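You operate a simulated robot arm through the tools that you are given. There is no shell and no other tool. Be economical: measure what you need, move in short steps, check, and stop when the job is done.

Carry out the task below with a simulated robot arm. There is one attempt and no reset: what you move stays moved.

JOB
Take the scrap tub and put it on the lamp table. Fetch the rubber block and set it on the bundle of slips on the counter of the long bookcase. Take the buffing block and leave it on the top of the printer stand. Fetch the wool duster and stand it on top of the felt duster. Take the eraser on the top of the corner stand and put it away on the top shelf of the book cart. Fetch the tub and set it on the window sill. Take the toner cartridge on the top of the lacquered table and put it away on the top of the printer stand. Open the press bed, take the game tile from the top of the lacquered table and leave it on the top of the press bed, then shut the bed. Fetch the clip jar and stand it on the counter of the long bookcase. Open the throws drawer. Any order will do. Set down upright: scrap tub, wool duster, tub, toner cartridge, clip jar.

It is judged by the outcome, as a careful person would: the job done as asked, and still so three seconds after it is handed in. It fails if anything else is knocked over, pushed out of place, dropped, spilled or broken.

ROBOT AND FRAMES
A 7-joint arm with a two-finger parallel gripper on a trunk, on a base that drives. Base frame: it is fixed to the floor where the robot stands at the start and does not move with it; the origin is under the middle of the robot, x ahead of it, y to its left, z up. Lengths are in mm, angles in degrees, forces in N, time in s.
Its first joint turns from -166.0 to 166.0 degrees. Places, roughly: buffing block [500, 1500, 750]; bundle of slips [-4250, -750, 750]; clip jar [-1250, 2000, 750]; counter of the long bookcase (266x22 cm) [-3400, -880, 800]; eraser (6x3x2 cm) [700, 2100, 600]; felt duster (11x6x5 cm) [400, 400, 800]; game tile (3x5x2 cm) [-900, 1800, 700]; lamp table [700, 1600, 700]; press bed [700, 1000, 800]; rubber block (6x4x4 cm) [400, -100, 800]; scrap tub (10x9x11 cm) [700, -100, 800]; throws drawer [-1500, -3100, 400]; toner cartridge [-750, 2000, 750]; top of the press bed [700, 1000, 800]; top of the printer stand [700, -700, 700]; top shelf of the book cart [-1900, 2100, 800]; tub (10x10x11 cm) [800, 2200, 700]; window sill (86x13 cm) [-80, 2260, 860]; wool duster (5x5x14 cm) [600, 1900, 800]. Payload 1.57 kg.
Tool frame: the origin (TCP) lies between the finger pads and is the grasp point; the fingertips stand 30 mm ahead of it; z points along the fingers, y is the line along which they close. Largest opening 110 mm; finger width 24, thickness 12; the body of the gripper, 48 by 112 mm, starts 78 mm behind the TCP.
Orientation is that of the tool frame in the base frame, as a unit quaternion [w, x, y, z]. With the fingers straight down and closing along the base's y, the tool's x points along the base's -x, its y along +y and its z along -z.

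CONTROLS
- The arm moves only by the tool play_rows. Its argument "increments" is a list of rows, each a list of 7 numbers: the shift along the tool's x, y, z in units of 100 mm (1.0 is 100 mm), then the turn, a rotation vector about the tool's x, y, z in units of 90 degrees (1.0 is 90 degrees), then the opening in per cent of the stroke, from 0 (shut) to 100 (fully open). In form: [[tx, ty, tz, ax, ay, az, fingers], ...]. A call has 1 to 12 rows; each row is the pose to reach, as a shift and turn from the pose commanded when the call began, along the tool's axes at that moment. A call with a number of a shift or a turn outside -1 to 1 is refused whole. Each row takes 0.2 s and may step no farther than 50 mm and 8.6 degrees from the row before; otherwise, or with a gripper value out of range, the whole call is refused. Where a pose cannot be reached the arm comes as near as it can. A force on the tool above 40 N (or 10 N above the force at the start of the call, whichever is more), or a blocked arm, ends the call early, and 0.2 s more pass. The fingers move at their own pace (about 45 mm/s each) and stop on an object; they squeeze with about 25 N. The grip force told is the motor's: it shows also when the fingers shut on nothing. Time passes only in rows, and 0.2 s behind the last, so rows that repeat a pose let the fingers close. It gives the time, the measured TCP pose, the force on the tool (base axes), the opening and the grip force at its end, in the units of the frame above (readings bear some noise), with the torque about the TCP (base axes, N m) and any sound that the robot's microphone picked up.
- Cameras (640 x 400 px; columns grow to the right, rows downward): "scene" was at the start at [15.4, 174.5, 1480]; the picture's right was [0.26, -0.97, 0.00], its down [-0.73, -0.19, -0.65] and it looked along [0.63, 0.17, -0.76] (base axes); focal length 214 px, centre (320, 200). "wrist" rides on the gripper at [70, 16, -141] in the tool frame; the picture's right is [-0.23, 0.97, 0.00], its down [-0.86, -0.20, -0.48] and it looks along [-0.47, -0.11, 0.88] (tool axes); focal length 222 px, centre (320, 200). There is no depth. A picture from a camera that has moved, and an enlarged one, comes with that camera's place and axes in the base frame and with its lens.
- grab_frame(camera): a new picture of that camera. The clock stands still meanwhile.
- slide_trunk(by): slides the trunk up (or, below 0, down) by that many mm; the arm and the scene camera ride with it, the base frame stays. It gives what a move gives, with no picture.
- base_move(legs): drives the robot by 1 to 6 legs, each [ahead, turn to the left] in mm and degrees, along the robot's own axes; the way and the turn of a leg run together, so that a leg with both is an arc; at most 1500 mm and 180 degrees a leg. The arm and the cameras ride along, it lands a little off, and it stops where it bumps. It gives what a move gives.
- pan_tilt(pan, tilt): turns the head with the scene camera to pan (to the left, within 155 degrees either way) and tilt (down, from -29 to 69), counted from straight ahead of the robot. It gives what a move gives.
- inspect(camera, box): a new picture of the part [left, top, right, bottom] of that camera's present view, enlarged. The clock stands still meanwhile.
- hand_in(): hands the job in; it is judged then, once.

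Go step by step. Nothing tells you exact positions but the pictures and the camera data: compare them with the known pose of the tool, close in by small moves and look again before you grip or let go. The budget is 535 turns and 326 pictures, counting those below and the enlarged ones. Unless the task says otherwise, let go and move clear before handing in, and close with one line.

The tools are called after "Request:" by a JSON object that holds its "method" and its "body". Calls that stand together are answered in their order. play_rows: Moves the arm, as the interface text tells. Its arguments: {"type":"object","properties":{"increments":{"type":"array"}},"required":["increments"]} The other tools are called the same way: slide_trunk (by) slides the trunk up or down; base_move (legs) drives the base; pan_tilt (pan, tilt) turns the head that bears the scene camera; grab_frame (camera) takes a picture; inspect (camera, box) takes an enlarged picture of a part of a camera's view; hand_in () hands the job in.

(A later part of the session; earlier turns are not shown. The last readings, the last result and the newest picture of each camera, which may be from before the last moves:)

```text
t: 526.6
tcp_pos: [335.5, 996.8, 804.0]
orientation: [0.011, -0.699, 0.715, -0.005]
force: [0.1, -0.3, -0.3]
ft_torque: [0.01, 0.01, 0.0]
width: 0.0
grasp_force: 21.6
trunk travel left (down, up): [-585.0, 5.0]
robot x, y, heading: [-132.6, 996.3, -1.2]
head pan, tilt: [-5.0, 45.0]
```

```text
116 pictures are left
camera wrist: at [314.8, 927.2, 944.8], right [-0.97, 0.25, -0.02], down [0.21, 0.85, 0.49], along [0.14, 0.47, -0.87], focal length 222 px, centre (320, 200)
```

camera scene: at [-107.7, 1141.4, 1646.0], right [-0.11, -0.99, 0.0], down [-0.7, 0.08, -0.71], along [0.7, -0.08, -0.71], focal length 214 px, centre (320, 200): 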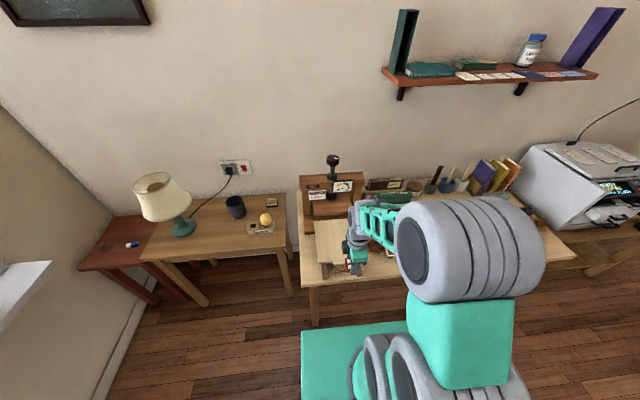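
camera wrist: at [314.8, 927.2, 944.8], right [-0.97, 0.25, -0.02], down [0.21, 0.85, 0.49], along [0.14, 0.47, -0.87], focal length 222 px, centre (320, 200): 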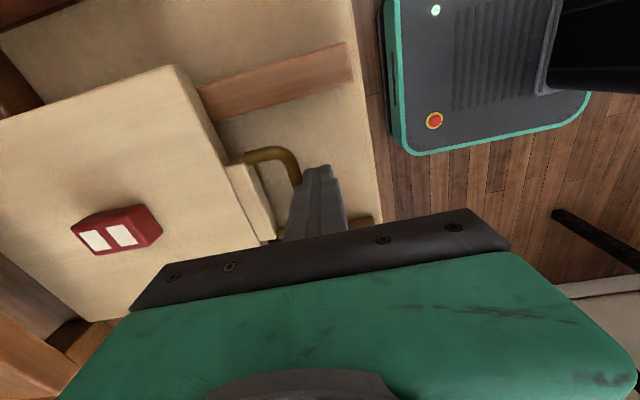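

Request:
{"method": "play_rows", "body": {"increments": [[0, -0.2, 0, 0, 0, 0, 0], [0, -0.4, 0, 0, 0, 0, 0], [0, -0.6, 0, 0, 0, 0, 0], [0, -0.8, 0, 0, 0, 0, 0], [0, -1.0, 0, 0, 0, 0, 0]]}}

Request:
{"method": "grab_frame", "body": {"camera": "wrist"}}

Request:
{"method": "inspect", "body": {"camera": "scene", "box": [280, 150, 440, 250]}}

```text
t: 527.8
tcp_pos: [434.1, 994.1, 806.1]
orientation: [0.011, -0.699, 0.715, -0.006]
force: [0.6, 0.4, -0.1]
ft_torque: [-0.01, 0.0, 0.0]
width: 0.1
grasp_force: 21.7
trunk travel left (down, up): [-585.0, 5.0]
robot x, y, heading: [-131.4, 997.6, -1.2]
head pan, tilt: [-5.0, 45.0]
```

```text
115 pictures are left
camera wrist: at [414.7, 924.6, 948.2], right [-0.97, 0.25, -0.02], down [0.21, 0.85, 0.49], along [0.14, 0.47, -0.87], focal length 222 px, centre (320, 200)
```

wrist: 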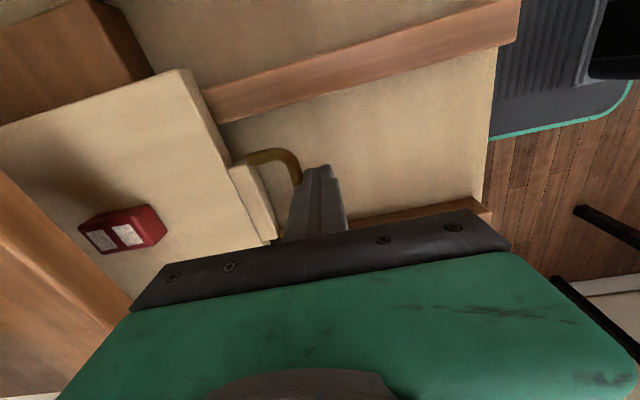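

```text
4.00 times, centred on (360, 200) of scene
camera zoom: at [-107.5, 1141.5, 1646.0], right [-0.11, -0.99, 0.0], down [-0.7, 0.08, -0.71], along [0.7, -0.08, -0.71], focal length 858 px, centre (160, 200)
```

zoom: 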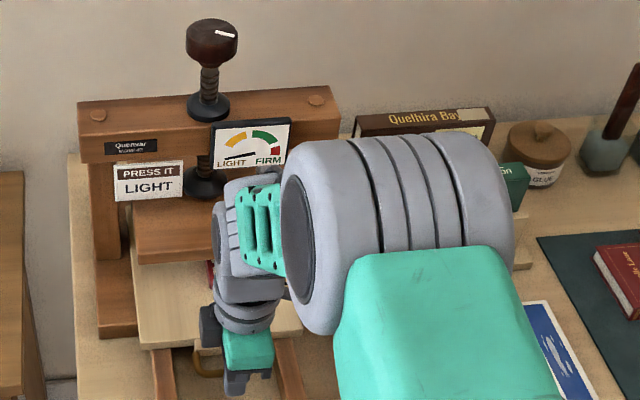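

Request:
{"method": "play_rows", "body": {"increments": [[0, -0.15, 0, 0, 0, 0, 0], [0, -0.3, 0, 0, 0, 0, 0]]}}

Request:
{"method": "inspect", "body": {"camera": "scene", "box": [300, 180, 400, 243]}}

Request:
{"method": "grab_frame", "body": {"camera": "wrist"}}

```text
t: 528.4
tcp_pos: [465.6, 994.5, 807.4]
orientation: [0.011, -0.699, 0.715, -0.004]
force: [-0.8, -0.7, -0.7]
ft_torque: [0.02, 0.01, 0.02]
width: 0.2
grasp_force: 21.5
trunk travel left (down, up): [-585.0, 5.0]
robot x, y, heading: [-129.3, 993.3, -1.1]
head pan, tilt: [-5.0, 45.0]
```

```text
6.35 times, centred on (350, 212) of scene
camera zoom: at [-107.4, 1141.5, 1646.0], right [-0.11, -0.99, 0.0], down [-0.7, 0.08, -0.71], along [0.7, -0.08, -0.71], focal length 1362 px, centre (130, 127)
```

zoom: 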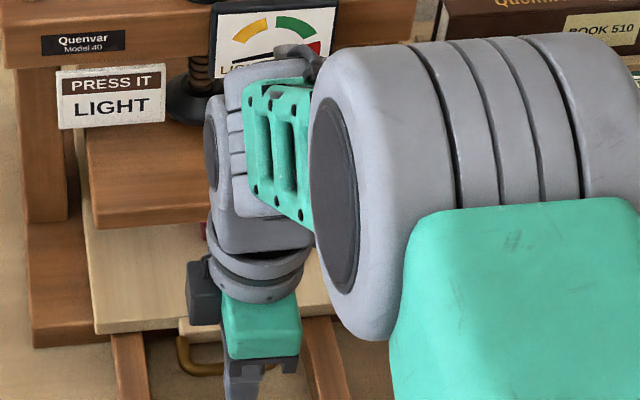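

```text
112 pictures are left
camera wrist: at [444.8, 924.5, 948.0], right [-0.97, 0.25, -0.02], down [0.21, 0.85, 0.49], along [0.14, 0.47, -0.87], focal length 222 px, centre (320, 200)
```

wrist: 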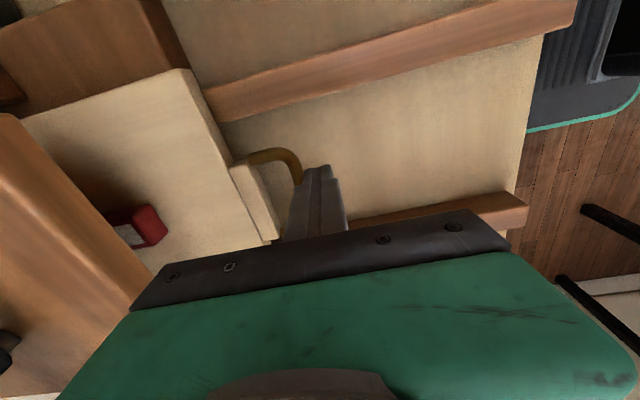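

Request:
{"method": "play_rows", "body": {"increments": [[0, -0.12, 0, 0, 0, 0, 0], [0, -0.24, 0, 0, 0, 0, 0]]}}

Request:
{"method": "play_rows", "body": {"increments": [[0, -0.08, 0, 0, 0, 0, 0]]}}

Request:
{"method": "grab_frame", "body": {"camera": "wrist"}}

Request:
{"method": "inspect", "body": {"camera": "scene", "box": [300, 180, 400, 243]}}

```text
t: 529.0
tcp_pos: [489.0, 994.4, 807.6]
orientation: [0.011, -0.699, 0.715, -0.005]
force: [1.0, 0.1, 0.1]
ft_torque: [0.0, 0.03, 0.04]
width: 0.1
grasp_force: 21.2
trunk travel left (down, up): [-585.0, 5.0]
robot x, y, heading: [-135.4, 994.9, -1.4]
head pan, tilt: [-5.0, 45.0]
```

```text
t: 529.4
tcp_pos: [495.9, 993.7, 808.6]
orientation: [0.011, -0.699, 0.715, -0.005]
force: [-0.7, 0.0, 0.6]
ft_torque: [-0.03, 0.02, 0.01]
width: 0.0
grasp_force: 21.3
trunk travel left (down, up): [-585.0, 5.0]
robot x, y, heading: [-133.1, 993.8, -1.1]
head pan, tilt: [-5.0, 45.0]
```

```text
111 pictures are left
camera wrist: at [476.7, 923.5, 949.0], right [-0.97, 0.25, -0.02], down [0.21, 0.85, 0.49], along [0.14, 0.47, -0.87], focal length 222 px, centre (320, 200)
```

wrist: 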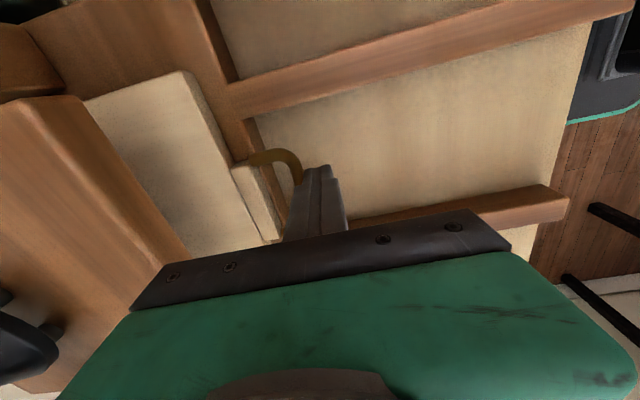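

```text
6.35 times, centred on (350, 212) of scene
camera zoom: at [-107.5, 1141.4, 1646.0], right [-0.11, -0.99, 0.0], down [-0.7, 0.08, -0.71], along [0.7, -0.08, -0.71], focal length 1362 px, centre (130, 127)
```

zoom: 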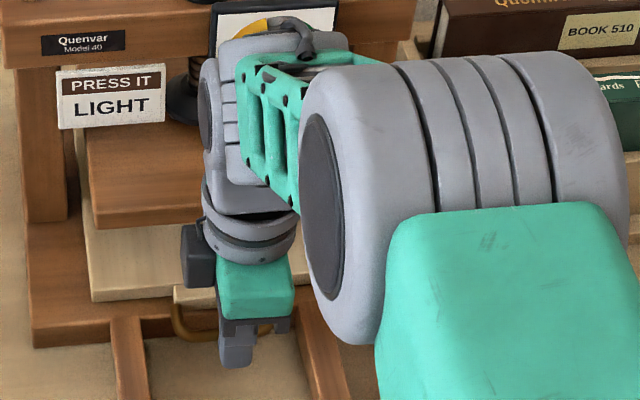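

Request:
{"method": "play_rows", "body": {"increments": [[0, -0.06, 0, 0, 0, 0, 0]]}}

Request:
{"method": "play_rows", "body": {"increments": [[0, -0.06, 0, 0, 0, 0, 0]]}}

Request:
{"method": "play_rows", "body": {"increments": [[0, -0.06, 0, 0, 0, 0, 0]]}}

Request:
{"method": "inspect", "body": {"camera": "wrist", "box": [180, 100, 340, 250]}}

```text
t: 529.8
tcp_pos: [498.4, 993.9, 807.6]
orientation: [0.009, -0.699, 0.715, -0.003]
force: [-21.3, 0.4, 10.4]
ft_torque: [0.1, 0.25, 0.23]
width: 0.1
grasp_force: 21.1
trunk travel left (down, up): [-585.0, 5.0]
robot x, y, heading: [-132.9, 995.1, -1.4]
head pan, tilt: [-5.0, 45.0]
```

```text
t: 530.2
tcp_pos: [499.3, 993.3, 804.8]
orientation: [0.005, -0.7, 0.714, 0.001]
force: [-13.7, -0.1, 10.4]
ft_torque: [0.12, 0.12, 0.11]
width: 0.0
grasp_force: 21.4
trunk travel left (down, up): [-585.0, 5.0]
robot x, y, heading: [-135.8, 994.0, -1.1]
head pan, tilt: [-5.0, 45.0]
stopped in row 1: the force on the tool passed its limit (the readings are from after the stop); the commanded pose is now the measured one
```

```text
t: 530.6
tcp_pos: [499.1, 994.3, 803.3]
orientation: [0.001, -0.699, 0.715, 0.005]
force: [-15.8, -1.0, 13.2]
ft_torque: [0.09, 0.05, 0.17]
width: 0.0
grasp_force: 21.3
trunk travel left (down, up): [-585.0, 5.0]
robot x, y, heading: [-130.7, 995.3, -1.2]
head pan, tilt: [-5.0, 45.0]
stopped in row 1: the force on the tool passed its limit (the readings are from after the stop); the commanded pose is now the measured one
```

```text
2.67 times, centred on (260, 175) of wrist
camera zoom: at [482.4, 923.3, 945.4], right [-0.97, 0.25, 0.01], down [0.22, 0.85, 0.48], along [0.11, 0.47, -0.88], focal length 592 px, centre (480, 267)
```

zoom: 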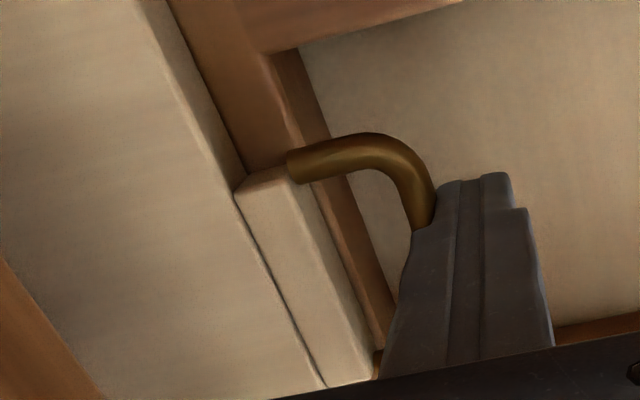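

The bed is fully shut. Back off and retract; next the eraser on the corner stand.

Request:
{"method": "play_rows", "body": {"increments": [[0, 0.3, 0, 0, 0, 0, 0], [0, 0.5, -0.3, 0, 0, 0, 0], [0, 0.8, -0.6, 0, 0, 0, 0], [0, 1, -1, 0, 0, 0, 0]]}}

Request:
{"method": "inspect", "body": {"camera": "wrist", "box": [160, 40, 400, 240]}}

Request:
{"method": "play_rows", "body": {"increments": [[0, 0.33, -0.2, 0, 0, 0, 60], [0, 0.66, -0.4, 0, 0, 0, 60], [0, 1, -0.5, 0, 0, 0, 60]]}}

Request:
{"method": "play_rows", "body": {"increments": [[0, 0.33, 0, 0, 0, 0, 60], [0, 0.66, 0, 0, 0, 0, 60], [0, 1, 0, 0, 0, 0, 60]]}}

Request:
{"method": "base_move", "body": {"legs": [[-80, 0], [0, 91], [885, 0], [0, -90]]}}

Request:
{"method": "pan_tilt", "body": {"pan": 10, "tilt": 45}}

Request:
{"method": "grab_frame", "body": {"camera": "scene"}}

```text
t: 531.6
tcp_pos: [400.2, 996.1, 900.8]
orientation: [0.001, -0.7, 0.715, 0.005]
force: [-0.2, 0.4, -0.5]
ft_torque: [-0.01, -0.03, -0.03]
width: 0.0
grasp_force: 21.0
trunk travel left (down, up): [-585.0, 5.0]
robot x, y, heading: [-131.1, 996.0, -1.1]
head pan, tilt: [-5.0, 45.0]
```

```text
2.00 times, centred on (280, 140) of wrist
camera zoom: at [384.2, 925.9, 1043.2], right [-0.97, 0.25, 0.01], down [0.22, 0.85, 0.48], along [0.11, 0.47, -0.88], focal length 444 px, centre (400, 320)
```

zoom: 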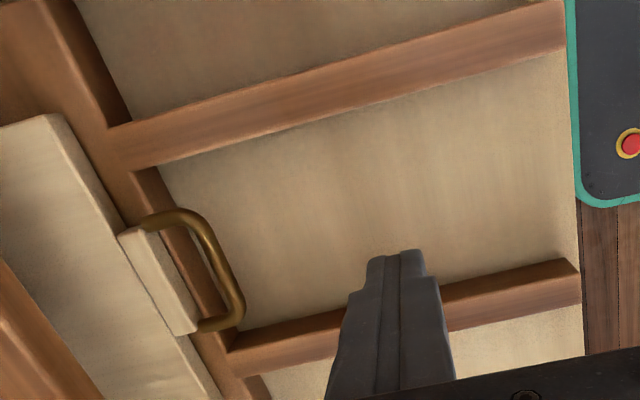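

```text
t: 532.4
tcp_pos: [301.5, 996.0, 953.4]
orientation: [0.0, -0.7, 0.714, 0.005]
force: [0.1, -0.5, 0.1]
ft_torque: [-0.03, 0.03, 0.02]
width: 66.4
grasp_force: 0.0
trunk travel left (down, up): [-585.0, 5.0]
robot x, y, heading: [-133.2, 992.1, -1.0]
head pan, tilt: [-5.0, 45.0]
```

```text
t: 533.2
tcp_pos: [202.3, 1000.5, 954.6]
orientation: [0.001, -0.699, 0.715, 0.005]
force: [0.6, 0.5, -0.1]
ft_torque: [0.02, -0.01, 0.0]
width: 66.1
grasp_force: 0.0
trunk travel left (down, up): [-585.0, 5.0]
robot x, y, heading: [-132.3, 994.8, -1.4]
head pan, tilt: [-5.0, 45.0]
```

```text
t: 546.3
tcp_pos: [130.9, 1885.0, 954.7]
orientation: [0.001, -0.697, 0.717, 0.004]
force: [0.2, 0.2, 0.5]
ft_torque: [0.0, -0.03, 0.02]
width: 66.0
grasp_force: 0.0
trunk travel left (down, up): [-585.0, 5.0]
robot x, y, heading: [-205.0, 1884.1, -1.6]
head pan, tilt: [-5.0, 45.0]
```

```text
t: 547.1
tcp_pos: [131.9, 1886.7, 956.2]
orientation: [0.001, -0.698, 0.716, 0.004]
force: [0.2, 0.7, 0.6]
ft_torque: [-0.02, 0.02, 0.01]
width: 66.2
grasp_force: 0.0
trunk travel left (down, up): [-585.0, 5.0]
robot x, y, heading: [-204.0, 1883.5, -1.6]
head pan, tilt: [10.0, 45.0]
```

```text
107 pictures are left
camera scene: at [-180.1, 2051.0, 1646.0], right [0.15, -0.99, 0.0], down [-0.7, -0.1, -0.71], along [0.7, 0.1, -0.71], focal length 214 px, centre (320, 200)
```

scene: 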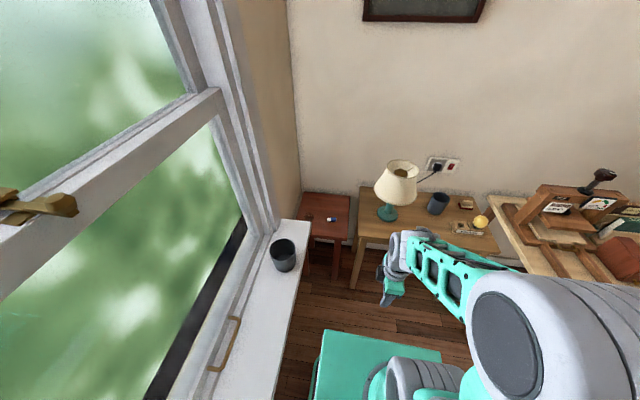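

Request:
{"method": "play_rows", "body": {"increments": [[-0.33, 0, 0, 0, 0, 0, 60], [-0.66, 0, 0, 0, 0, 0, 60], [-1, 0, 0, 0, 0, 0, 60]]}}

Request:
{"method": "play_rows", "body": {"increments": [[-0.25, 0, 0, 0, 0, 0, 60], [-0.5, 0, 0, 0, 0, 0, 60]]}}

Request:
{"method": "base_move", "body": {"legs": [[390, 1.6]]}}

Request:
{"method": "play_rows", "body": {"increments": [[0, -0.33, 0, 0, 0, -0.08, 60], [0, -0.66, 0, 0, 0, -0.16, 60], [0, -1, 0, 0, 0, -0.24, 60]]}}

Request:
{"method": "grab_frame", "body": {"camera": "wrist"}}

Request:
{"method": "grab_frame", "body": {"camera": "scene"}}

```text
t: 547.9
tcp_pos: [134.3, 1987.5, 955.6]
orientation: [0.001, -0.698, 0.717, 0.005]
force: [0.5, 0.3, 0.5]
ft_torque: [-0.01, 0.0, 0.01]
width: 66.1
grasp_force: 0.1
trunk travel left (down, up): [-585.0, 5.0]
robot x, y, heading: [-203.5, 1887.0, -1.6]
head pan, tilt: [10.0, 45.0]
```

```text
t: 548.5
tcp_pos: [134.7, 2035.5, 955.4]
orientation: [0.001, -0.697, 0.717, 0.005]
force: [-0.3, 0.9, 0.4]
ft_torque: [-0.03, 0.03, 0.0]
width: 66.1
grasp_force: 0.0
trunk travel left (down, up): [-585.0, 5.0]
robot x, y, heading: [-205.2, 1884.3, -1.5]
head pan, tilt: [10.0, 45.0]
```

```text
t: 550.9
tcp_pos: [518.6, 2040.7, 955.6]
orientation: [-0.001, 0.707, -0.707, -0.005]
force: [0.3, 0.4, -0.2]
ft_torque: [0.03, 0.01, 0.01]
width: 65.9
grasp_force: 0.2
trunk travel left (down, up): [-585.0, 5.0]
robot x, y, heading: [177.6, 1875.4, 0.2]
head pan, tilt: [10.0, 45.0]
```

```text
t: 551.7
tcp_pos: [617.4, 2041.6, 957.6]
orientation: [-0.001, 0.828, -0.56, -0.005]
force: [-0.9, -0.6, -0.2]
ft_torque: [-0.02, 0.01, 0.0]
width: 66.1
grasp_force: 0.2
trunk travel left (down, up): [-585.0, 5.0]
robot x, y, heading: [180.4, 1878.2, 0.0]
head pan, tilt: [10.0, 45.0]
```

```text
106 pictures are left
camera wrist: at [630.7, 1969.4, 1098.6], right [-0.99, -0.15, 0.01], down [-0.13, 0.86, 0.49], along [-0.08, 0.48, -0.87], focal length 222 px, centre (320, 200)
```

wrist: 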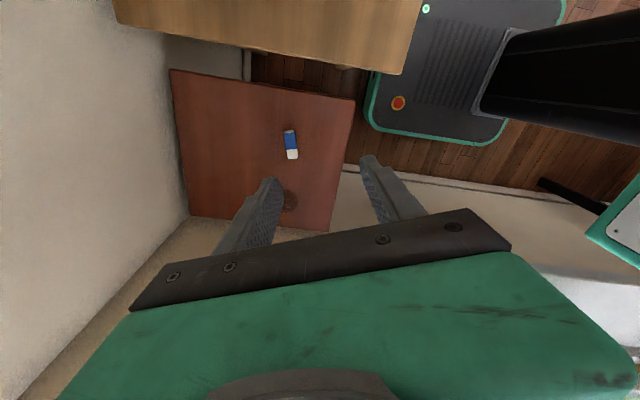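

```text
105 pictures are left
camera scene: at [202.5, 2046.9, 1646.0], right [0.18, -0.98, 0.0], down [-0.7, -0.12, -0.71], along [0.7, 0.12, -0.71], focal length 214 px, centre (320, 200)
```

scene: 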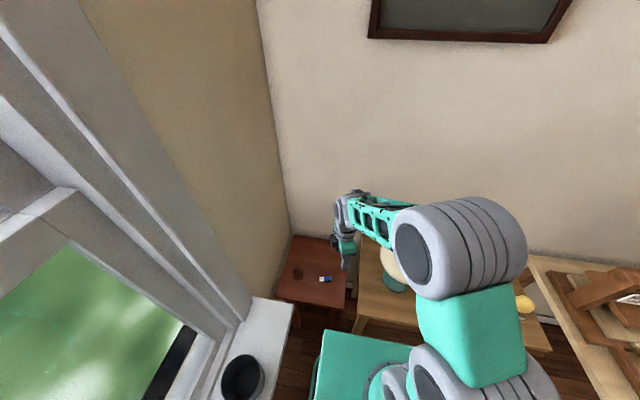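

The elbow would come down near the lamp from here; I back the base off so the arm works straighter.

Request:
{"method": "base_move", "body": {"legs": [[-190, 0]]}}

Request:
{"method": "grab_frame", "body": {"camera": "wrist"}}

```text
t: 553.3
tcp_pos: [424.7, 2041.5, 957.4]
orientation: [-0.002, 0.828, -0.561, -0.004]
force: [-0.6, 0.3, 0.4]
ft_torque: [0.01, 0.0, 0.03]
width: 66.0
grasp_force: 0.1
trunk travel left (down, up): [-585.0, 5.0]
robot x, y, heading: [-10.1, 1879.4, -0.1]
head pan, tilt: [10.0, 45.0]
```

```text
104 pictures are left
camera wrist: at [436.5, 1969.8, 1099.0], right [-0.99, -0.15, 0.0], down [-0.13, 0.86, 0.49], along [-0.08, 0.48, -0.87], focal length 222 px, centre (320, 200)
```

wrist: 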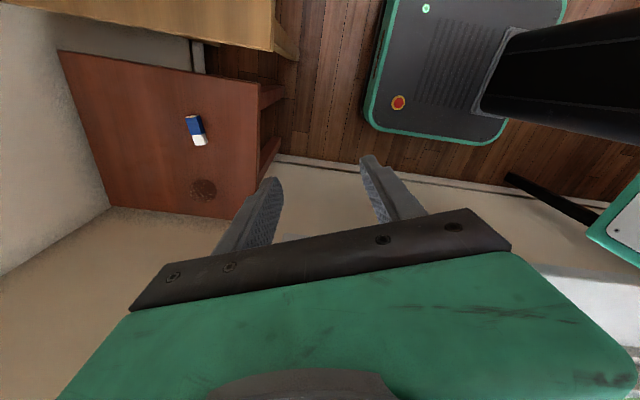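

Request:
{"method": "play_rows", "body": {"increments": [[0.04, -0.3, 0, 0, 0, 0, 60], [0.08, -0.6, 0, 0, 0, 0, 60], [0.113, -0.83, 0, 0, 0, 0, 60]]}}

Request:
{"method": "play_rows", "body": {"increments": [[0.04, -0.3, 0, 0, 0, 0, 60], [0.08, -0.6, 0, 0, 0, 0, 60], [0.113, -0.83, 0, 0, 0, 0, 60]]}}

Request:
{"method": "play_rows", "body": {"increments": [[0.04, -0.3, 0, 0, 0, 0, 60], [0.08, -0.6, 0, 0, 0, 0, 60], [0.113, -0.83, 0, 0, 0, 0, 60]]}}

Request:
{"method": "grab_frame", "body": {"camera": "scene"}}

Request:
{"method": "grab_frame", "body": {"camera": "wrist"}}

```text
t: 554.1
tcp_pos: [507.4, 2060.7, 954.8]
orientation: [-0.001, 0.828, -0.56, -0.005]
force: [1.2, 0.4, 0.5]
ft_torque: [-0.05, 0.0, 0.0]
width: 65.9
grasp_force: 0.0
trunk travel left (down, up): [-585.0, 5.0]
robot x, y, heading: [-11.8, 1879.1, 0.1]
head pan, tilt: [10.0, 45.0]
```

```text
t: 554.9
tcp_pos: [589.1, 2082.5, 956.2]
orientation: [-0.001, 0.829, -0.559, -0.004]
force: [0.8, 0.1, -0.2]
ft_torque: [0.01, 0.01, -0.04]
width: 65.8
grasp_force: 0.1
trunk travel left (down, up): [-585.0, 5.0]
robot x, y, heading: [-8.9, 1876.0, 0.3]
head pan, tilt: [10.0, 45.0]
```

```text
t: 555.7
tcp_pos: [668.3, 2102.0, 957.1]
orientation: [-0.002, 0.829, -0.559, -0.005]
force: [0.1, 0.0, -0.9]
ft_torque: [0.0, 0.03, -0.04]
width: 66.1
grasp_force: 0.2
trunk travel left (down, up): [-585.0, 5.0]
robot x, y, heading: [-14.7, 1876.9, -0.1]
head pan, tilt: [10.0, 45.0]
```

```text
103 pictures are left
camera scene: at [9.5, 2046.4, 1646.0], right [0.18, -0.98, 0.0], down [-0.7, -0.13, -0.71], along [0.7, 0.13, -0.71], focal length 214 px, centre (320, 200)
```

scene: 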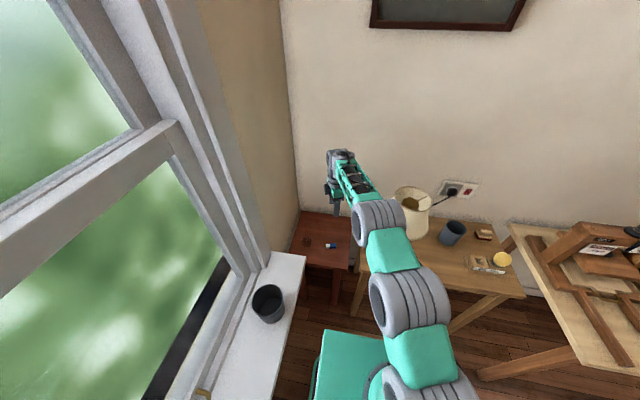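

```text
102 pictures are left
camera wrist: at [681.0, 2030.5, 1098.7], right [-0.99, -0.15, 0.0], down [-0.13, 0.86, 0.49], along [-0.08, 0.48, -0.87], focal length 222 px, centre (320, 200)
```

wrist: 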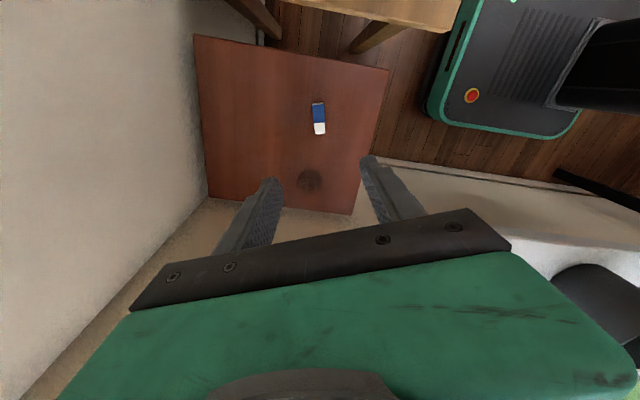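

Request:
{"method": "slide_trunk", "body": {"by": -240}}

Request:
{"method": "grab_frame", "body": {"camera": "wrist"}}

Request:
{"method": "grab_frame", "body": {"camera": "scene"}}

```text
t: 558.2
tcp_pos: [669.5, 2101.1, 716.7]
orientation: [-0.002, 0.828, -0.56, -0.004]
force: [0.4, 0.2, -0.3]
ft_torque: [0.0, 0.01, -0.04]
width: 65.8
grasp_force: 0.1
trunk travel left (down, up): [-345.0, 245.0]
robot x, y, heading: [-9.9, 1876.7, 0.1]
head pan, tilt: [10.0, 45.0]
```

```text
101 pictures are left
camera wrist: at [680.4, 2030.5, 858.7], right [-0.99, -0.15, 0.0], down [-0.13, 0.86, 0.49], along [-0.08, 0.48, -0.87], focal length 222 px, centre (320, 200)
```

wrist: 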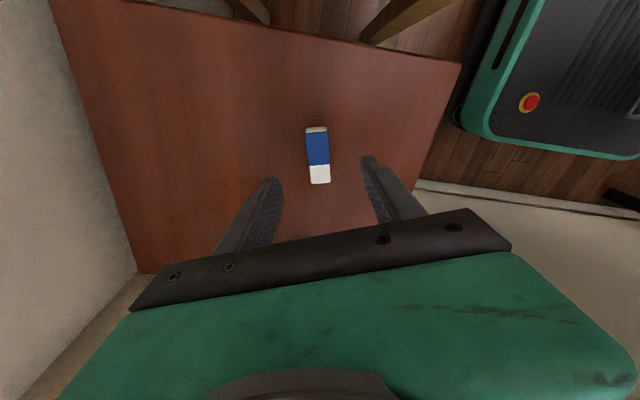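

```text
100 pictures are left
camera scene: at [9.1, 2046.3, 1406.0], right [0.18, -0.98, 0.0], down [-0.7, -0.13, -0.71], along [0.7, 0.13, -0.71], focal length 214 px, centre (320, 200)
```

scene: 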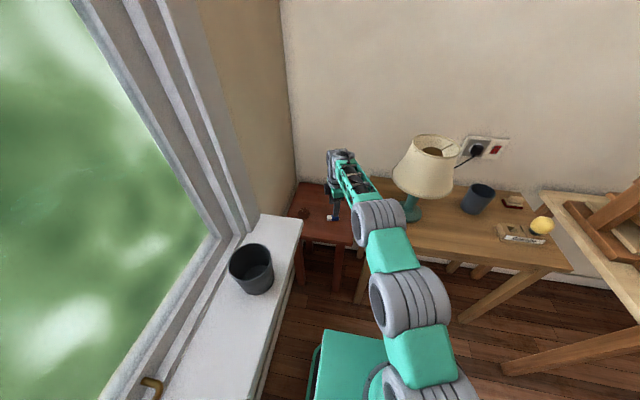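

Request:
{"method": "play_rows", "body": {"increments": [[0, 0, 0.3, 0, 0, 0, 60], [0, 0, 0.5, 0, 0, 0, 60], [0, 0, 0.62, 0, 0, 0, 60]]}}

Request:
{"method": "play_rows", "body": {"increments": [[0, 0, 0.05, 0, 0, 0, 60]]}}

Request:
{"method": "grab_frame", "body": {"camera": "wrist"}}

```text
t: 559.0
tcp_pos: [667.2, 2102.4, 654.5]
orientation: [-0.002, 0.828, -0.561, -0.004]
force: [0.5, -0.1, 0.1]
ft_torque: [-0.01, 0.03, -0.01]
width: 66.2
grasp_force: 0.0
trunk travel left (down, up): [-345.0, 245.0]
robot x, y, heading: [-11.0, 1877.8, 0.4]
head pan, tilt: [10.0, 45.0]
```

```text
t: 559.4
tcp_pos: [667.2, 2103.1, 650.7]
orientation: [-0.001, 0.828, -0.56, -0.004]
force: [-0.7, -0.4, 0.6]
ft_torque: [0.0, -0.03, 0.01]
width: 65.5
grasp_force: 0.0
trunk travel left (down, up): [-345.0, 245.0]
robot x, y, heading: [-9.9, 1876.1, 0.2]
head pan, tilt: [10.0, 45.0]
```

```text
99 pictures are left
camera wrist: at [679.8, 2030.8, 791.6], right [-0.99, -0.15, 0.0], down [-0.13, 0.86, 0.49], along [-0.08, 0.48, -0.87], focal length 222 px, centre (320, 200)
```

wrist: 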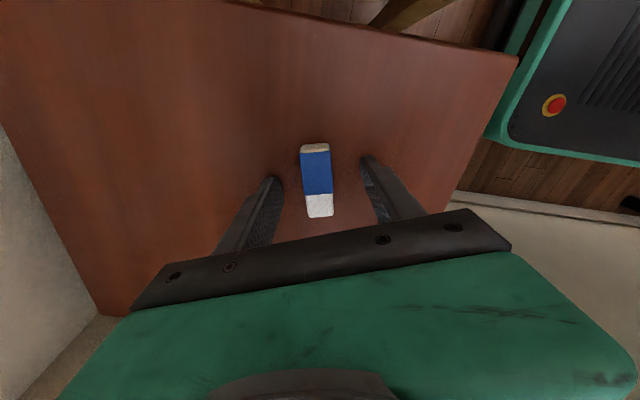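

Request:
{"method": "play_rows", "body": {"increments": [[0, 0, 0.04, 0, 0, 0, 60]]}}

Request:
{"method": "play_rows", "body": {"increments": [[0, 0, 0.04, 0, 0, 0, 60]]}}

Request:
{"method": "play_rows", "body": {"increments": [[0, 0, 0.04, 0, 0, 0, 60]]}}

```text
t: 559.8
tcp_pos: [669.0, 2103.3, 650.2]
orientation: [-0.004, 0.828, -0.56, -0.003]
force: [-0.6, -0.2, 17.4]
ft_torque: [-0.44, 0.56, -0.05]
width: 67.0
grasp_force: 0.4
trunk travel left (down, up): [-345.0, 245.0]
robot x, y, heading: [-9.6, 1878.5, 0.1]
head pan, tilt: [10.0, 45.0]
```

```text
t: 560.2
tcp_pos: [668.4, 2103.8, 650.5]
orientation: [-0.006, 0.829, -0.559, -0.001]
force: [-3.0, 1.3, 40.7]
ft_torque: [-1.01, 1.42, -0.21]
width: 68.3
grasp_force: 1.5
trunk travel left (down, up): [-345.0, 245.0]
robot x, y, heading: [-11.5, 1881.6, 0.6]
head pan, tilt: [10.0, 45.0]
```

```text
t: 560.5
tcp_pos: [670.1, 2103.8, 649.9]
orientation: [-0.008, 0.828, -0.56, 0.0]
force: [-8.6, -1.5, 18.6]
ft_torque: [-0.52, 0.84, -0.15]
width: 72.7
grasp_force: 3.5
trunk travel left (down, up): [-345.0, 245.0]
robot x, y, heading: [-11.6, 1876.2, 0.2]
head pan, tilt: [10.0, 45.0]
stopped in row 1: the force on the tool passed its limit (the readings are from after the stop); the commanded pose is now the measured one
```

Request:
{"method": "play_rows", "body": {"increments": [[0, 0, -0.03, 0, 0, 0, 60], [0, 0, -0.03, 0, 0, 0, 0], [0, 0, -0.03, 0, 0, 0, 0], [0, 0, -0.03, 0, 0, 0, 0], [0, 0, -0.03, 0, 0, 0, 0], [0, 0, -0.03, 0, 0, 0, 0]]}}

Request:
{"method": "play_rows", "body": {"increments": [[0, 0, -0.1, 0, 0, 0, 0], [0, 0, -0.3, 0, 0, 0, 0], [0, 0, -0.6, 0, 0, 0, 0]]}}

Request:
{"method": "grab_frame", "body": {"camera": "wrist"}}

```text
t: 561.9
tcp_pos: [671.4, 2103.6, 650.3]
orientation: [-0.006, 0.828, -0.561, -0.001]
force: [-3.6, -2.2, 5.7]
ft_torque: [-0.2, 0.2, -0.01]
width: 20.8
grasp_force: 25.1
trunk travel left (down, up): [-345.0, 245.0]
robot x, y, heading: [-13.7, 1875.3, 0.2]
head pan, tilt: [10.0, 45.0]
```

```text
t: 562.7
tcp_pos: [670.1, 2102.9, 709.6]
orientation: [-0.006, 0.829, -0.56, -0.002]
force: [-0.4, -0.4, -0.7]
ft_torque: [0.04, 0.04, 0.0]
width: 20.9
grasp_force: 25.6
trunk travel left (down, up): [-345.0, 245.0]
robot x, y, heading: [-9.4, 1874.8, 0.2]
head pan, tilt: [10.0, 45.0]
```

```text
98 pictures are left
camera wrist: at [682.5, 2031.3, 850.9], right [-0.99, -0.15, -0.01], down [-0.14, 0.86, 0.49], along [-0.07, 0.48, -0.87], focal length 222 px, centre (320, 200)
```

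wrist: 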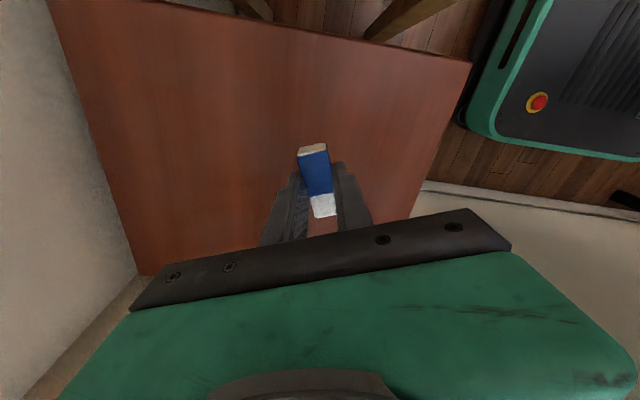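

Eraser held. Raise, retract, and drive around to the book cart.

Request:
{"method": "slide_trunk", "body": {"by": 240}}

Request:
{"method": "play_rows", "body": {"increments": [[0, 0.3, 0, 0, 0, 0, 0], [0, 0.6, 0, 0, 0, 0, 0], [0, 0.9, 0, 0, 0, 0, 0]]}}

Request:
{"method": "play_rows", "body": {"increments": [[0, 0.3, 0, 0, 0, 0, 0], [0, 0.6, 0, 0, 0, 0, 0], [0, 0.9, 0, 0, 0, 0, 0]]}}

Request:
{"method": "play_rows", "body": {"increments": [[0, 0.3, 0, 0, 0, 0, 0], [0, 0.6, 0, 0, 0, 0, 0], [0, 0.9, 0, 0, 0, 0, 0]]}}

Request:
{"method": "base_move", "body": {"legs": [[-200, 0], [0, -90], [550, 0], [0, -90], [1500, 0], [190, 0]]}}

Request:
{"method": "base_move", "body": {"legs": [[0, -90]]}}

Request:
{"method": "pan_tilt", "body": {"pan": 0, "tilt": 45}}

Request:
{"method": "grab_frame", "body": {"camera": "scene"}}

Request:
{"method": "grab_frame", "body": {"camera": "wrist"}}

```text
t: 565.2
tcp_pos: [671.6, 2102.7, 949.9]
orientation: [-0.005, 0.828, -0.56, -0.002]
force: [0.8, -0.8, -0.4]
ft_torque: [0.0, -0.03, 0.04]
width: 20.6
grasp_force: 25.2
trunk travel left (down, up): [-585.0, 5.0]
robot x, y, heading: [-11.4, 1878.6, 0.3]
head pan, tilt: [10.0, 45.0]
```

```text
t: 566.0
tcp_pos: [585.6, 2068.0, 949.2]
orientation: [-0.005, 0.829, -0.56, -0.001]
force: [-0.4, 0.2, -0.4]
ft_torque: [0.0, 0.01, 0.0]
width: 20.9
grasp_force: 24.7
trunk travel left (down, up): [-585.0, 5.0]
robot x, y, heading: [-11.8, 1877.7, 0.3]
head pan, tilt: [10.0, 45.0]
```

```text
t: 566.8
tcp_pos: [505.2, 2036.9, 949.6]
orientation: [-0.005, 0.828, -0.56, -0.001]
force: [0.0, -0.2, -0.3]
ft_torque: [-0.01, -0.01, 0.0]
width: 20.8
grasp_force: 24.7
trunk travel left (down, up): [-585.0, 5.0]
robot x, y, heading: [-8.1, 1877.4, -0.1]
head pan, tilt: [10.0, 45.0]
```

```text
t: 567.6
tcp_pos: [421.0, 2002.4, 947.0]
orientation: [-0.006, 0.828, -0.561, 0.0]
force: [-0.5, -0.4, 0.8]
ft_torque: [0.01, 0.01, 0.0]
width: 20.7
grasp_force: 25.0
trunk travel left (down, up): [-585.0, 5.0]
robot x, y, heading: [-10.7, 1879.1, 0.1]
head pan, tilt: [10.0, 45.0]
```

```text
t: 587.9
tcp_pos: [-2340.6, 1176.7, 947.6]
orientation: [0.002, 0.551, 0.834, -0.007]
force: [0.5, -0.3, 0.3]
ft_torque: [0.03, -0.03, 0.0]
width: 20.7
grasp_force: 25.3
trunk travel left (down, up): [-585.0, 5.0]
robot x, y, heading: [-1910.4, 1311.7, -178.7]
head pan, tilt: [10.0, 45.0]
```

```text
t: 592.0
tcp_pos: [-2059.7, 1735.7, 947.3]
orientation: [-0.004, 0.976, 0.217, -0.006]
force: [-0.7, 0.1, -0.6]
ft_torque: [0.0, 0.01, -0.01]
width: 20.9
grasp_force: 25.4
trunk travel left (down, up): [-585.0, 5.0]
robot x, y, heading: [-1910.8, 1308.1, 93.5]
head pan, tilt: [10.0, 45.0]
```

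```text
t: 592.7
tcp_pos: [-2060.7, 1735.4, 947.4]
orientation: [-0.003, 0.976, 0.216, -0.005]
force: [0.2, -0.4, -1.0]
ft_torque: [-0.01, 0.01, -0.03]
width: 20.4
grasp_force: 25.1
trunk travel left (down, up): [-585.0, 5.0]
robot x, y, heading: [-1911.3, 1313.0, 93.6]
head pan, tilt: [0.0, 45.0]
```

```text
97 pictures are left
camera scene: at [-2067.1, 1323.1, 1646.0], right [1.0, 0.06, 0.0], down [0.04, -0.71, -0.71], along [-0.04, 0.71, -0.71], focal length 214 px, centre (320, 200)
```

scene: 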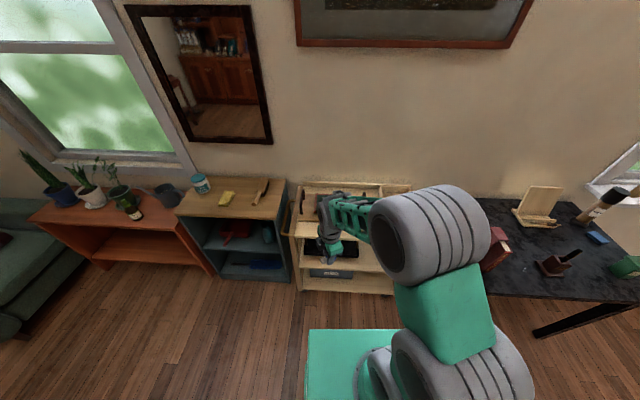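

```text
96 pictures are left
camera wrist: at [-1988.4, 1749.7, 1088.7], right [0.21, -0.98, -0.01], down [-0.85, -0.18, 0.49], along [-0.48, -0.1, -0.87], focal length 222 px, centre (320, 200)
```

wrist: 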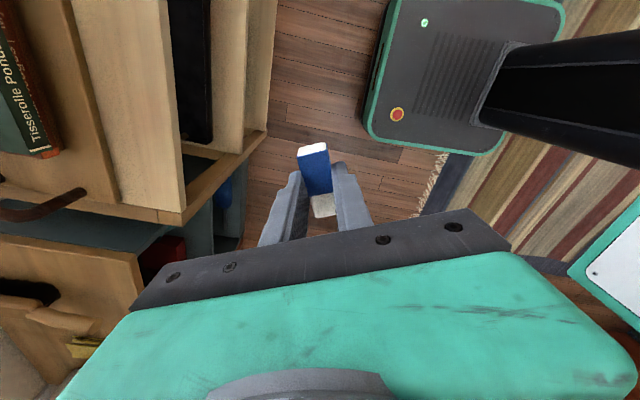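

Request:
{"method": "inspect", "body": {"camera": "wrist", "box": [0, 0, 320, 200]}}

Request:
{"method": "pan_tilt", "body": {"pan": 10, "tilt": 40}}

Request:
{"method": "inspect", "body": {"camera": "scene", "box": [280, 140, 480, 265]}}

```text
2.00 times, centred on (160, 100) of wrist
camera zoom: at [-1988.4, 1749.7, 1088.7], right [0.21, -0.98, -0.01], down [-0.85, -0.18, 0.49], along [-0.48, -0.1, -0.87], focal length 444 px, centre (640, 400)
```

zoom: 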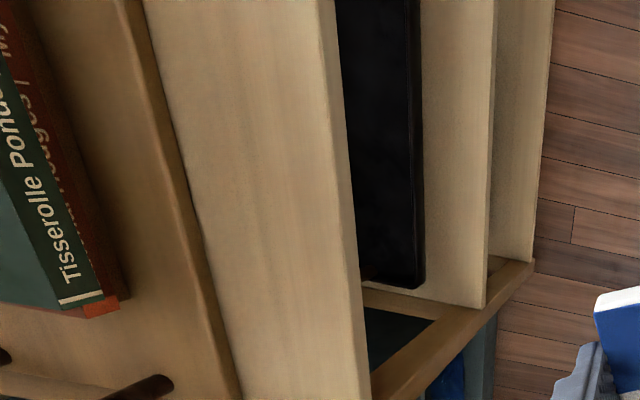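

```text
t: 593.5
tcp_pos: [-2060.1, 1734.9, 947.4]
orientation: [-0.004, 0.976, 0.217, -0.005]
force: [0.3, 0.8, -0.9]
ft_torque: [-0.05, 0.02, 0.03]
width: 20.5
grasp_force: 24.6
trunk travel left (down, up): [-585.0, 5.0]
robot x, y, heading: [-1912.1, 1310.8, 93.6]
head pan, tilt: [10.0, 40.0]
```

```text
3.20 times, centred on (380, 202) of scene
camera zoom: at [-2081.9, 1324.6, 1653.2], right [0.97, 0.23, 0.0], down [0.15, -0.63, -0.77], along [-0.18, 0.74, -0.64], focal length 686 px, centre (128, 192)
```

zoom: 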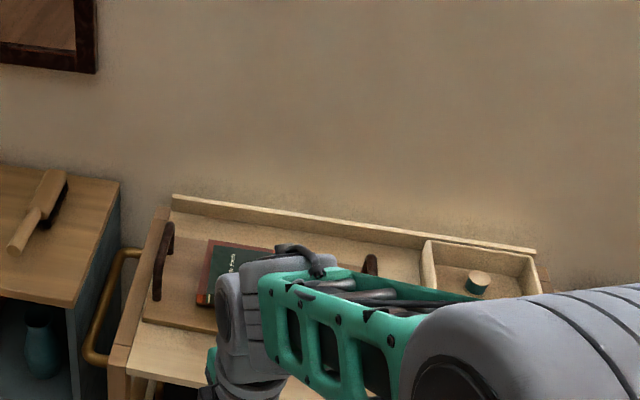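

Request:
{"method": "play_rows", "body": {"increments": [[0, 0, 0, 0, 0, 0.09, 0], [0, 0, 0, 0, 0, 0.18, 0], [0, 0, 0, 0, 0, 0.28, 0]]}}

Request:
{"method": "play_rows", "body": {"increments": [[0.25, -0.33, 0, 0, 0, 0, 0], [0.5, -0.66, 0, 0, 0, 0, 0], [0.85, -0.95, 0, 0, 0, 0, 0]]}}

Request:
{"method": "grab_frame", "body": {"camera": "wrist"}}

```text
refused: row 3 steps farther than a row can; nothing moved
```

```text
t: 594.2
tcp_pos: [-2023.0, 1858.0, 946.7]
orientation: [-0.002, 0.976, 0.216, -0.004]
force: [0.1, -0.2, 0.4]
ft_torque: [-0.02, 0.0, 0.03]
width: 20.8
grasp_force: 25.1
trunk travel left (down, up): [-585.0, 5.0]
robot x, y, heading: [-1906.5, 1310.3, 93.4]
head pan, tilt: [10.0, 40.0]
```

```text
93 pictures are left
camera wrist: at [-1950.1, 1872.4, 1088.3], right [0.21, -0.98, -0.01], down [-0.85, -0.18, 0.49], along [-0.48, -0.1, -0.87], focal length 222 px, centre (320, 200)
```

wrist: 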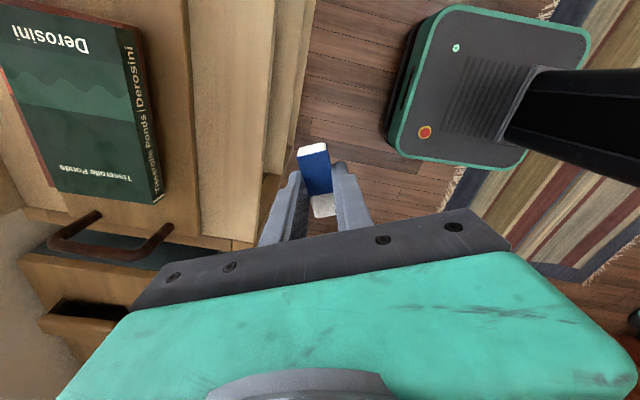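

Request:
{"method": "play_rows", "body": {"increments": [[0, 0, 0, 0, 0, 0.09, 0], [0, 0, 0, 0, 0, 0.18, 0], [0, 0, 0, 0, 0, 0.27, 0]]}}

Request:
{"method": "play_rows", "body": {"increments": [[0.2, -0.33, 0, 0, 0, 0, 0], [0.38, -0.66, 0.2, 0, 0, 0, 0], [0.38, -1, 0.5, 0, 0, 0, 0]]}}

Request:
{"method": "grab_frame", "body": {"camera": "wrist"}}

```text
t: 595.0
tcp_pos: [-2023.7, 1857.2, 947.8]
orientation: [-0.002, 1.0, 0.004, -0.005]
force: [-0.9, 0.1, 0.1]
ft_torque: [-0.01, -0.01, 0.0]
width: 21.0
grasp_force: 25.1
trunk travel left (down, up): [-585.0, 5.0]
robot x, y, heading: [-1910.3, 1312.0, 93.4]
head pan, tilt: [10.0, 40.0]
```

```text
t: 595.9
tcp_pos: [-1987.5, 1959.9, 895.7]
orientation: [-0.002, 1.0, 0.006, -0.007]
force: [-0.3, 0.2, -0.1]
ft_torque: [0.0, -0.04, 0.01]
width: 21.0
grasp_force: 25.3
trunk travel left (down, up): [-585.0, 5.0]
robot x, y, heading: [-1911.0, 1313.2, 93.6]
head pan, tilt: [10.0, 40.0]
```

```text
92 pictures are left
camera wrist: at [-1915.5, 1943.7, 1037.3], right [-0.21, -0.98, 0.0], down [-0.85, 0.19, 0.49], along [-0.48, 0.11, -0.87], focal length 222 px, centre (320, 200)
```

wrist: 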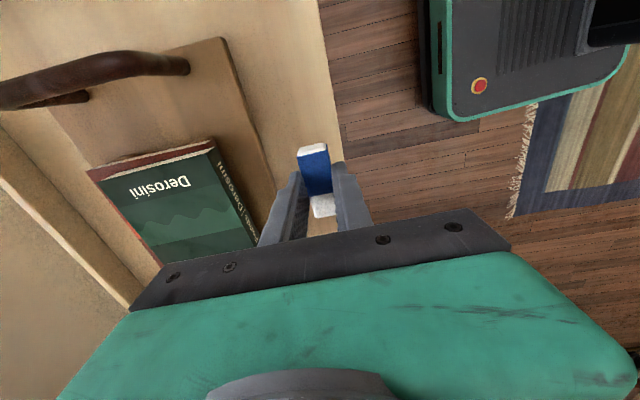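

Request:
{"method": "play_rows", "body": {"increments": [[0, -0.18, 0.3, 0, 0, 0, 0], [0, -0.18, 0.6, 0, 0, 0, 0], [0, -0.18, 0.75, 0, 0, 0, 0]]}}

Request:
{"method": "play_rows", "body": {"increments": [[0, 0, 0.05, 0, 0, 0, 0]]}}

Request:
{"method": "play_rows", "body": {"increments": [[0, 0, 0.05, 0, 0, 0, 0]]}}

Request:
{"method": "grab_frame", "body": {"camera": "wrist"}}

```text
t: 596.6
tcp_pos: [-1989.3, 1976.8, 822.2]
orientation: [-0.001, 1.0, 0.007, -0.006]
force: [-0.6, -0.5, -0.3]
ft_torque: [0.02, 0.0, 0.02]
width: 21.0
grasp_force: 24.8
trunk travel left (down, up): [-585.0, 5.0]
robot x, y, heading: [-1911.8, 1312.4, 93.5]
head pan, tilt: [10.0, 40.0]
```

```text
t: 597.0
tcp_pos: [-1990.1, 1977.9, 816.0]
orientation: [-0.002, 1.0, 0.006, -0.007]
force: [-0.5, -0.2, -0.7]
ft_torque: [-0.01, 0.03, -0.02]
width: 20.7
grasp_force: 24.7
trunk travel left (down, up): [-585.0, 5.0]
robot x, y, heading: [-1908.7, 1311.0, 93.7]
head pan, tilt: [10.0, 40.0]
```

```text
t: 597.5
tcp_pos: [-1990.3, 1976.5, 812.1]
orientation: [-0.003, 1.0, 0.007, -0.006]
force: [-0.1, 0.6, 0.0]
ft_torque: [-0.01, 0.01, 0.0]
width: 20.8
grasp_force: 24.5
trunk travel left (down, up): [-585.0, 5.0]
robot x, y, heading: [-1913.4, 1310.3, 93.4]
head pan, tilt: [10.0, 40.0]
```

```text
91 pictures are left
camera wrist: at [-1917.3, 1960.7, 953.3], right [-0.21, -0.98, 0.0], down [-0.85, 0.19, 0.49], along [-0.48, 0.11, -0.87], focal length 222 px, centre (320, 200)
```

wrist: 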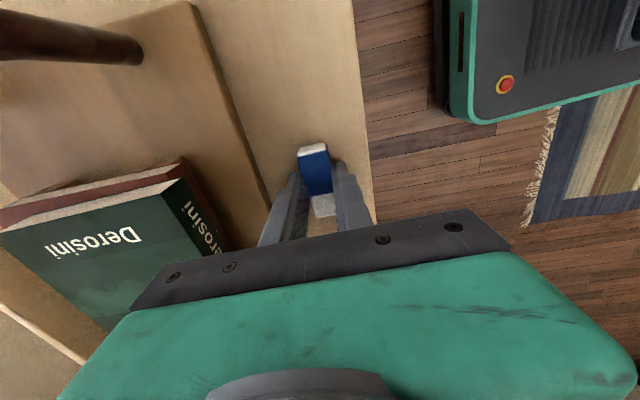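

Request:
{"method": "play_rows", "body": {"increments": [[0, 0.06, 0.03, 0, 0, 0, 0]]}}

Request:
{"method": "play_rows", "body": {"increments": [[0, 0, 0.04, 0, 0, 0, 0]]}}

Request:
{"method": "play_rows", "body": {"increments": [[0, 0, 0.04, 0, 0, 0, 0]]}}

Request:
{"method": "play_rows", "body": {"increments": [[0, 0, 0.04, 0, 0, 0, 0]]}}

```text
t: 597.9
tcp_pos: [-1989.3, 1970.5, 810.3]
orientation: [-0.003, 1.0, 0.006, -0.006]
force: [1.0, 0.5, 3.9]
ft_torque: [-0.02, -0.06, 0.03]
width: 21.0
grasp_force: 24.3
trunk travel left (down, up): [-585.0, 5.0]
robot x, y, heading: [-1909.5, 1311.1, 93.7]
head pan, tilt: [10.0, 40.0]
```

```text
t: 598.2
tcp_pos: [-1990.6, 1971.5, 809.7]
orientation: [-0.004, 1.0, 0.006, -0.006]
force: [0.9, -7.2, 26.3]
ft_torque: [-0.58, -0.38, -0.11]
width: 21.2
grasp_force: 25.5
trunk travel left (down, up): [-585.0, 5.0]
robot x, y, heading: [-1910.1, 1309.6, 93.6]
head pan, tilt: [10.0, 40.0]
```

```text
t: 598.6
tcp_pos: [-1988.3, 1970.7, 810.6]
orientation: [-0.005, 1.0, 0.007, -0.006]
force: [0.9, -13.4, 20.3]
ft_torque: [-0.7, -0.32, -0.18]
width: 20.9
grasp_force: 25.4
trunk travel left (down, up): [-585.0, 5.0]
robot x, y, heading: [-1912.6, 1315.2, 93.5]
head pan, tilt: [10.0, 40.0]
stopped in row 1: the force on the tool passed its limit (the readings are from after the stop); the commanded pose is now the measured one
```

```text
t: 599.0
tcp_pos: [-1989.5, 1971.3, 810.9]
orientation: [-0.005, 1.0, 0.006, -0.005]
force: [0.8, -12.6, 18.4]
ft_torque: [-0.71, -0.25, -0.14]
width: 21.0
grasp_force: 25.3
trunk travel left (down, up): [-585.0, 5.0]
robot x, y, heading: [-1913.8, 1314.6, 93.3]
head pan, tilt: [10.0, 40.0]
stopped in row 1: the force on the tool passed its limit (the readings are from after the stop); the commanded pose is now the measured one
```

Contact. Open gently and rise.

Request:
{"method": "play_rows", "body": {"increments": [[0, 0, -0.02, 0, 0, 0, 36], [0, 0, -0.02, 0, 0, 0, 36], [0, 0, -0.2, 0, 0, 0, 36], [0, 0, -0.5, 0, 0, 0, 36], [0, 0, -1.0, 0, 0, 0, 36]]}}

Request:
{"method": "grab_frame", "body": {"camera": "wrist"}}

```text
t: 600.2
tcp_pos: [-1986.2, 1970.7, 908.7]
orientation: [-0.005, 1.0, 0.007, -0.007]
force: [-0.4, 0.6, 0.2]
ft_torque: [0.01, -0.02, -0.01]
width: 39.8
grasp_force: 0.0
trunk travel left (down, up): [-585.0, 5.0]
robot x, y, heading: [-1912.0, 1313.9, 93.6]
head pan, tilt: [10.0, 40.0]
```

```text
90 pictures are left
camera wrist: at [-1914.3, 1954.8, 1049.9], right [-0.21, -0.98, -0.01], down [-0.85, 0.18, 0.49], along [-0.48, 0.11, -0.87], focal length 222 px, centre (320, 200)
```

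wrist: 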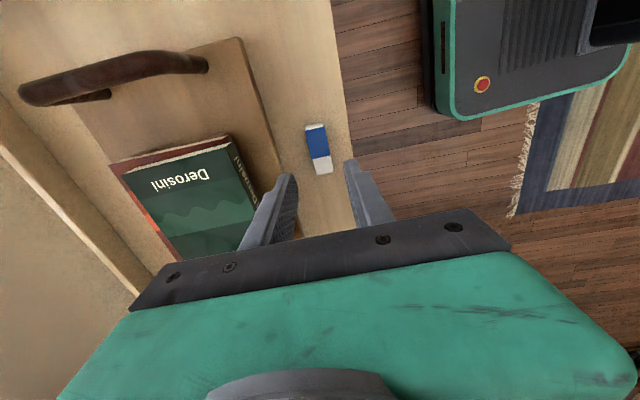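

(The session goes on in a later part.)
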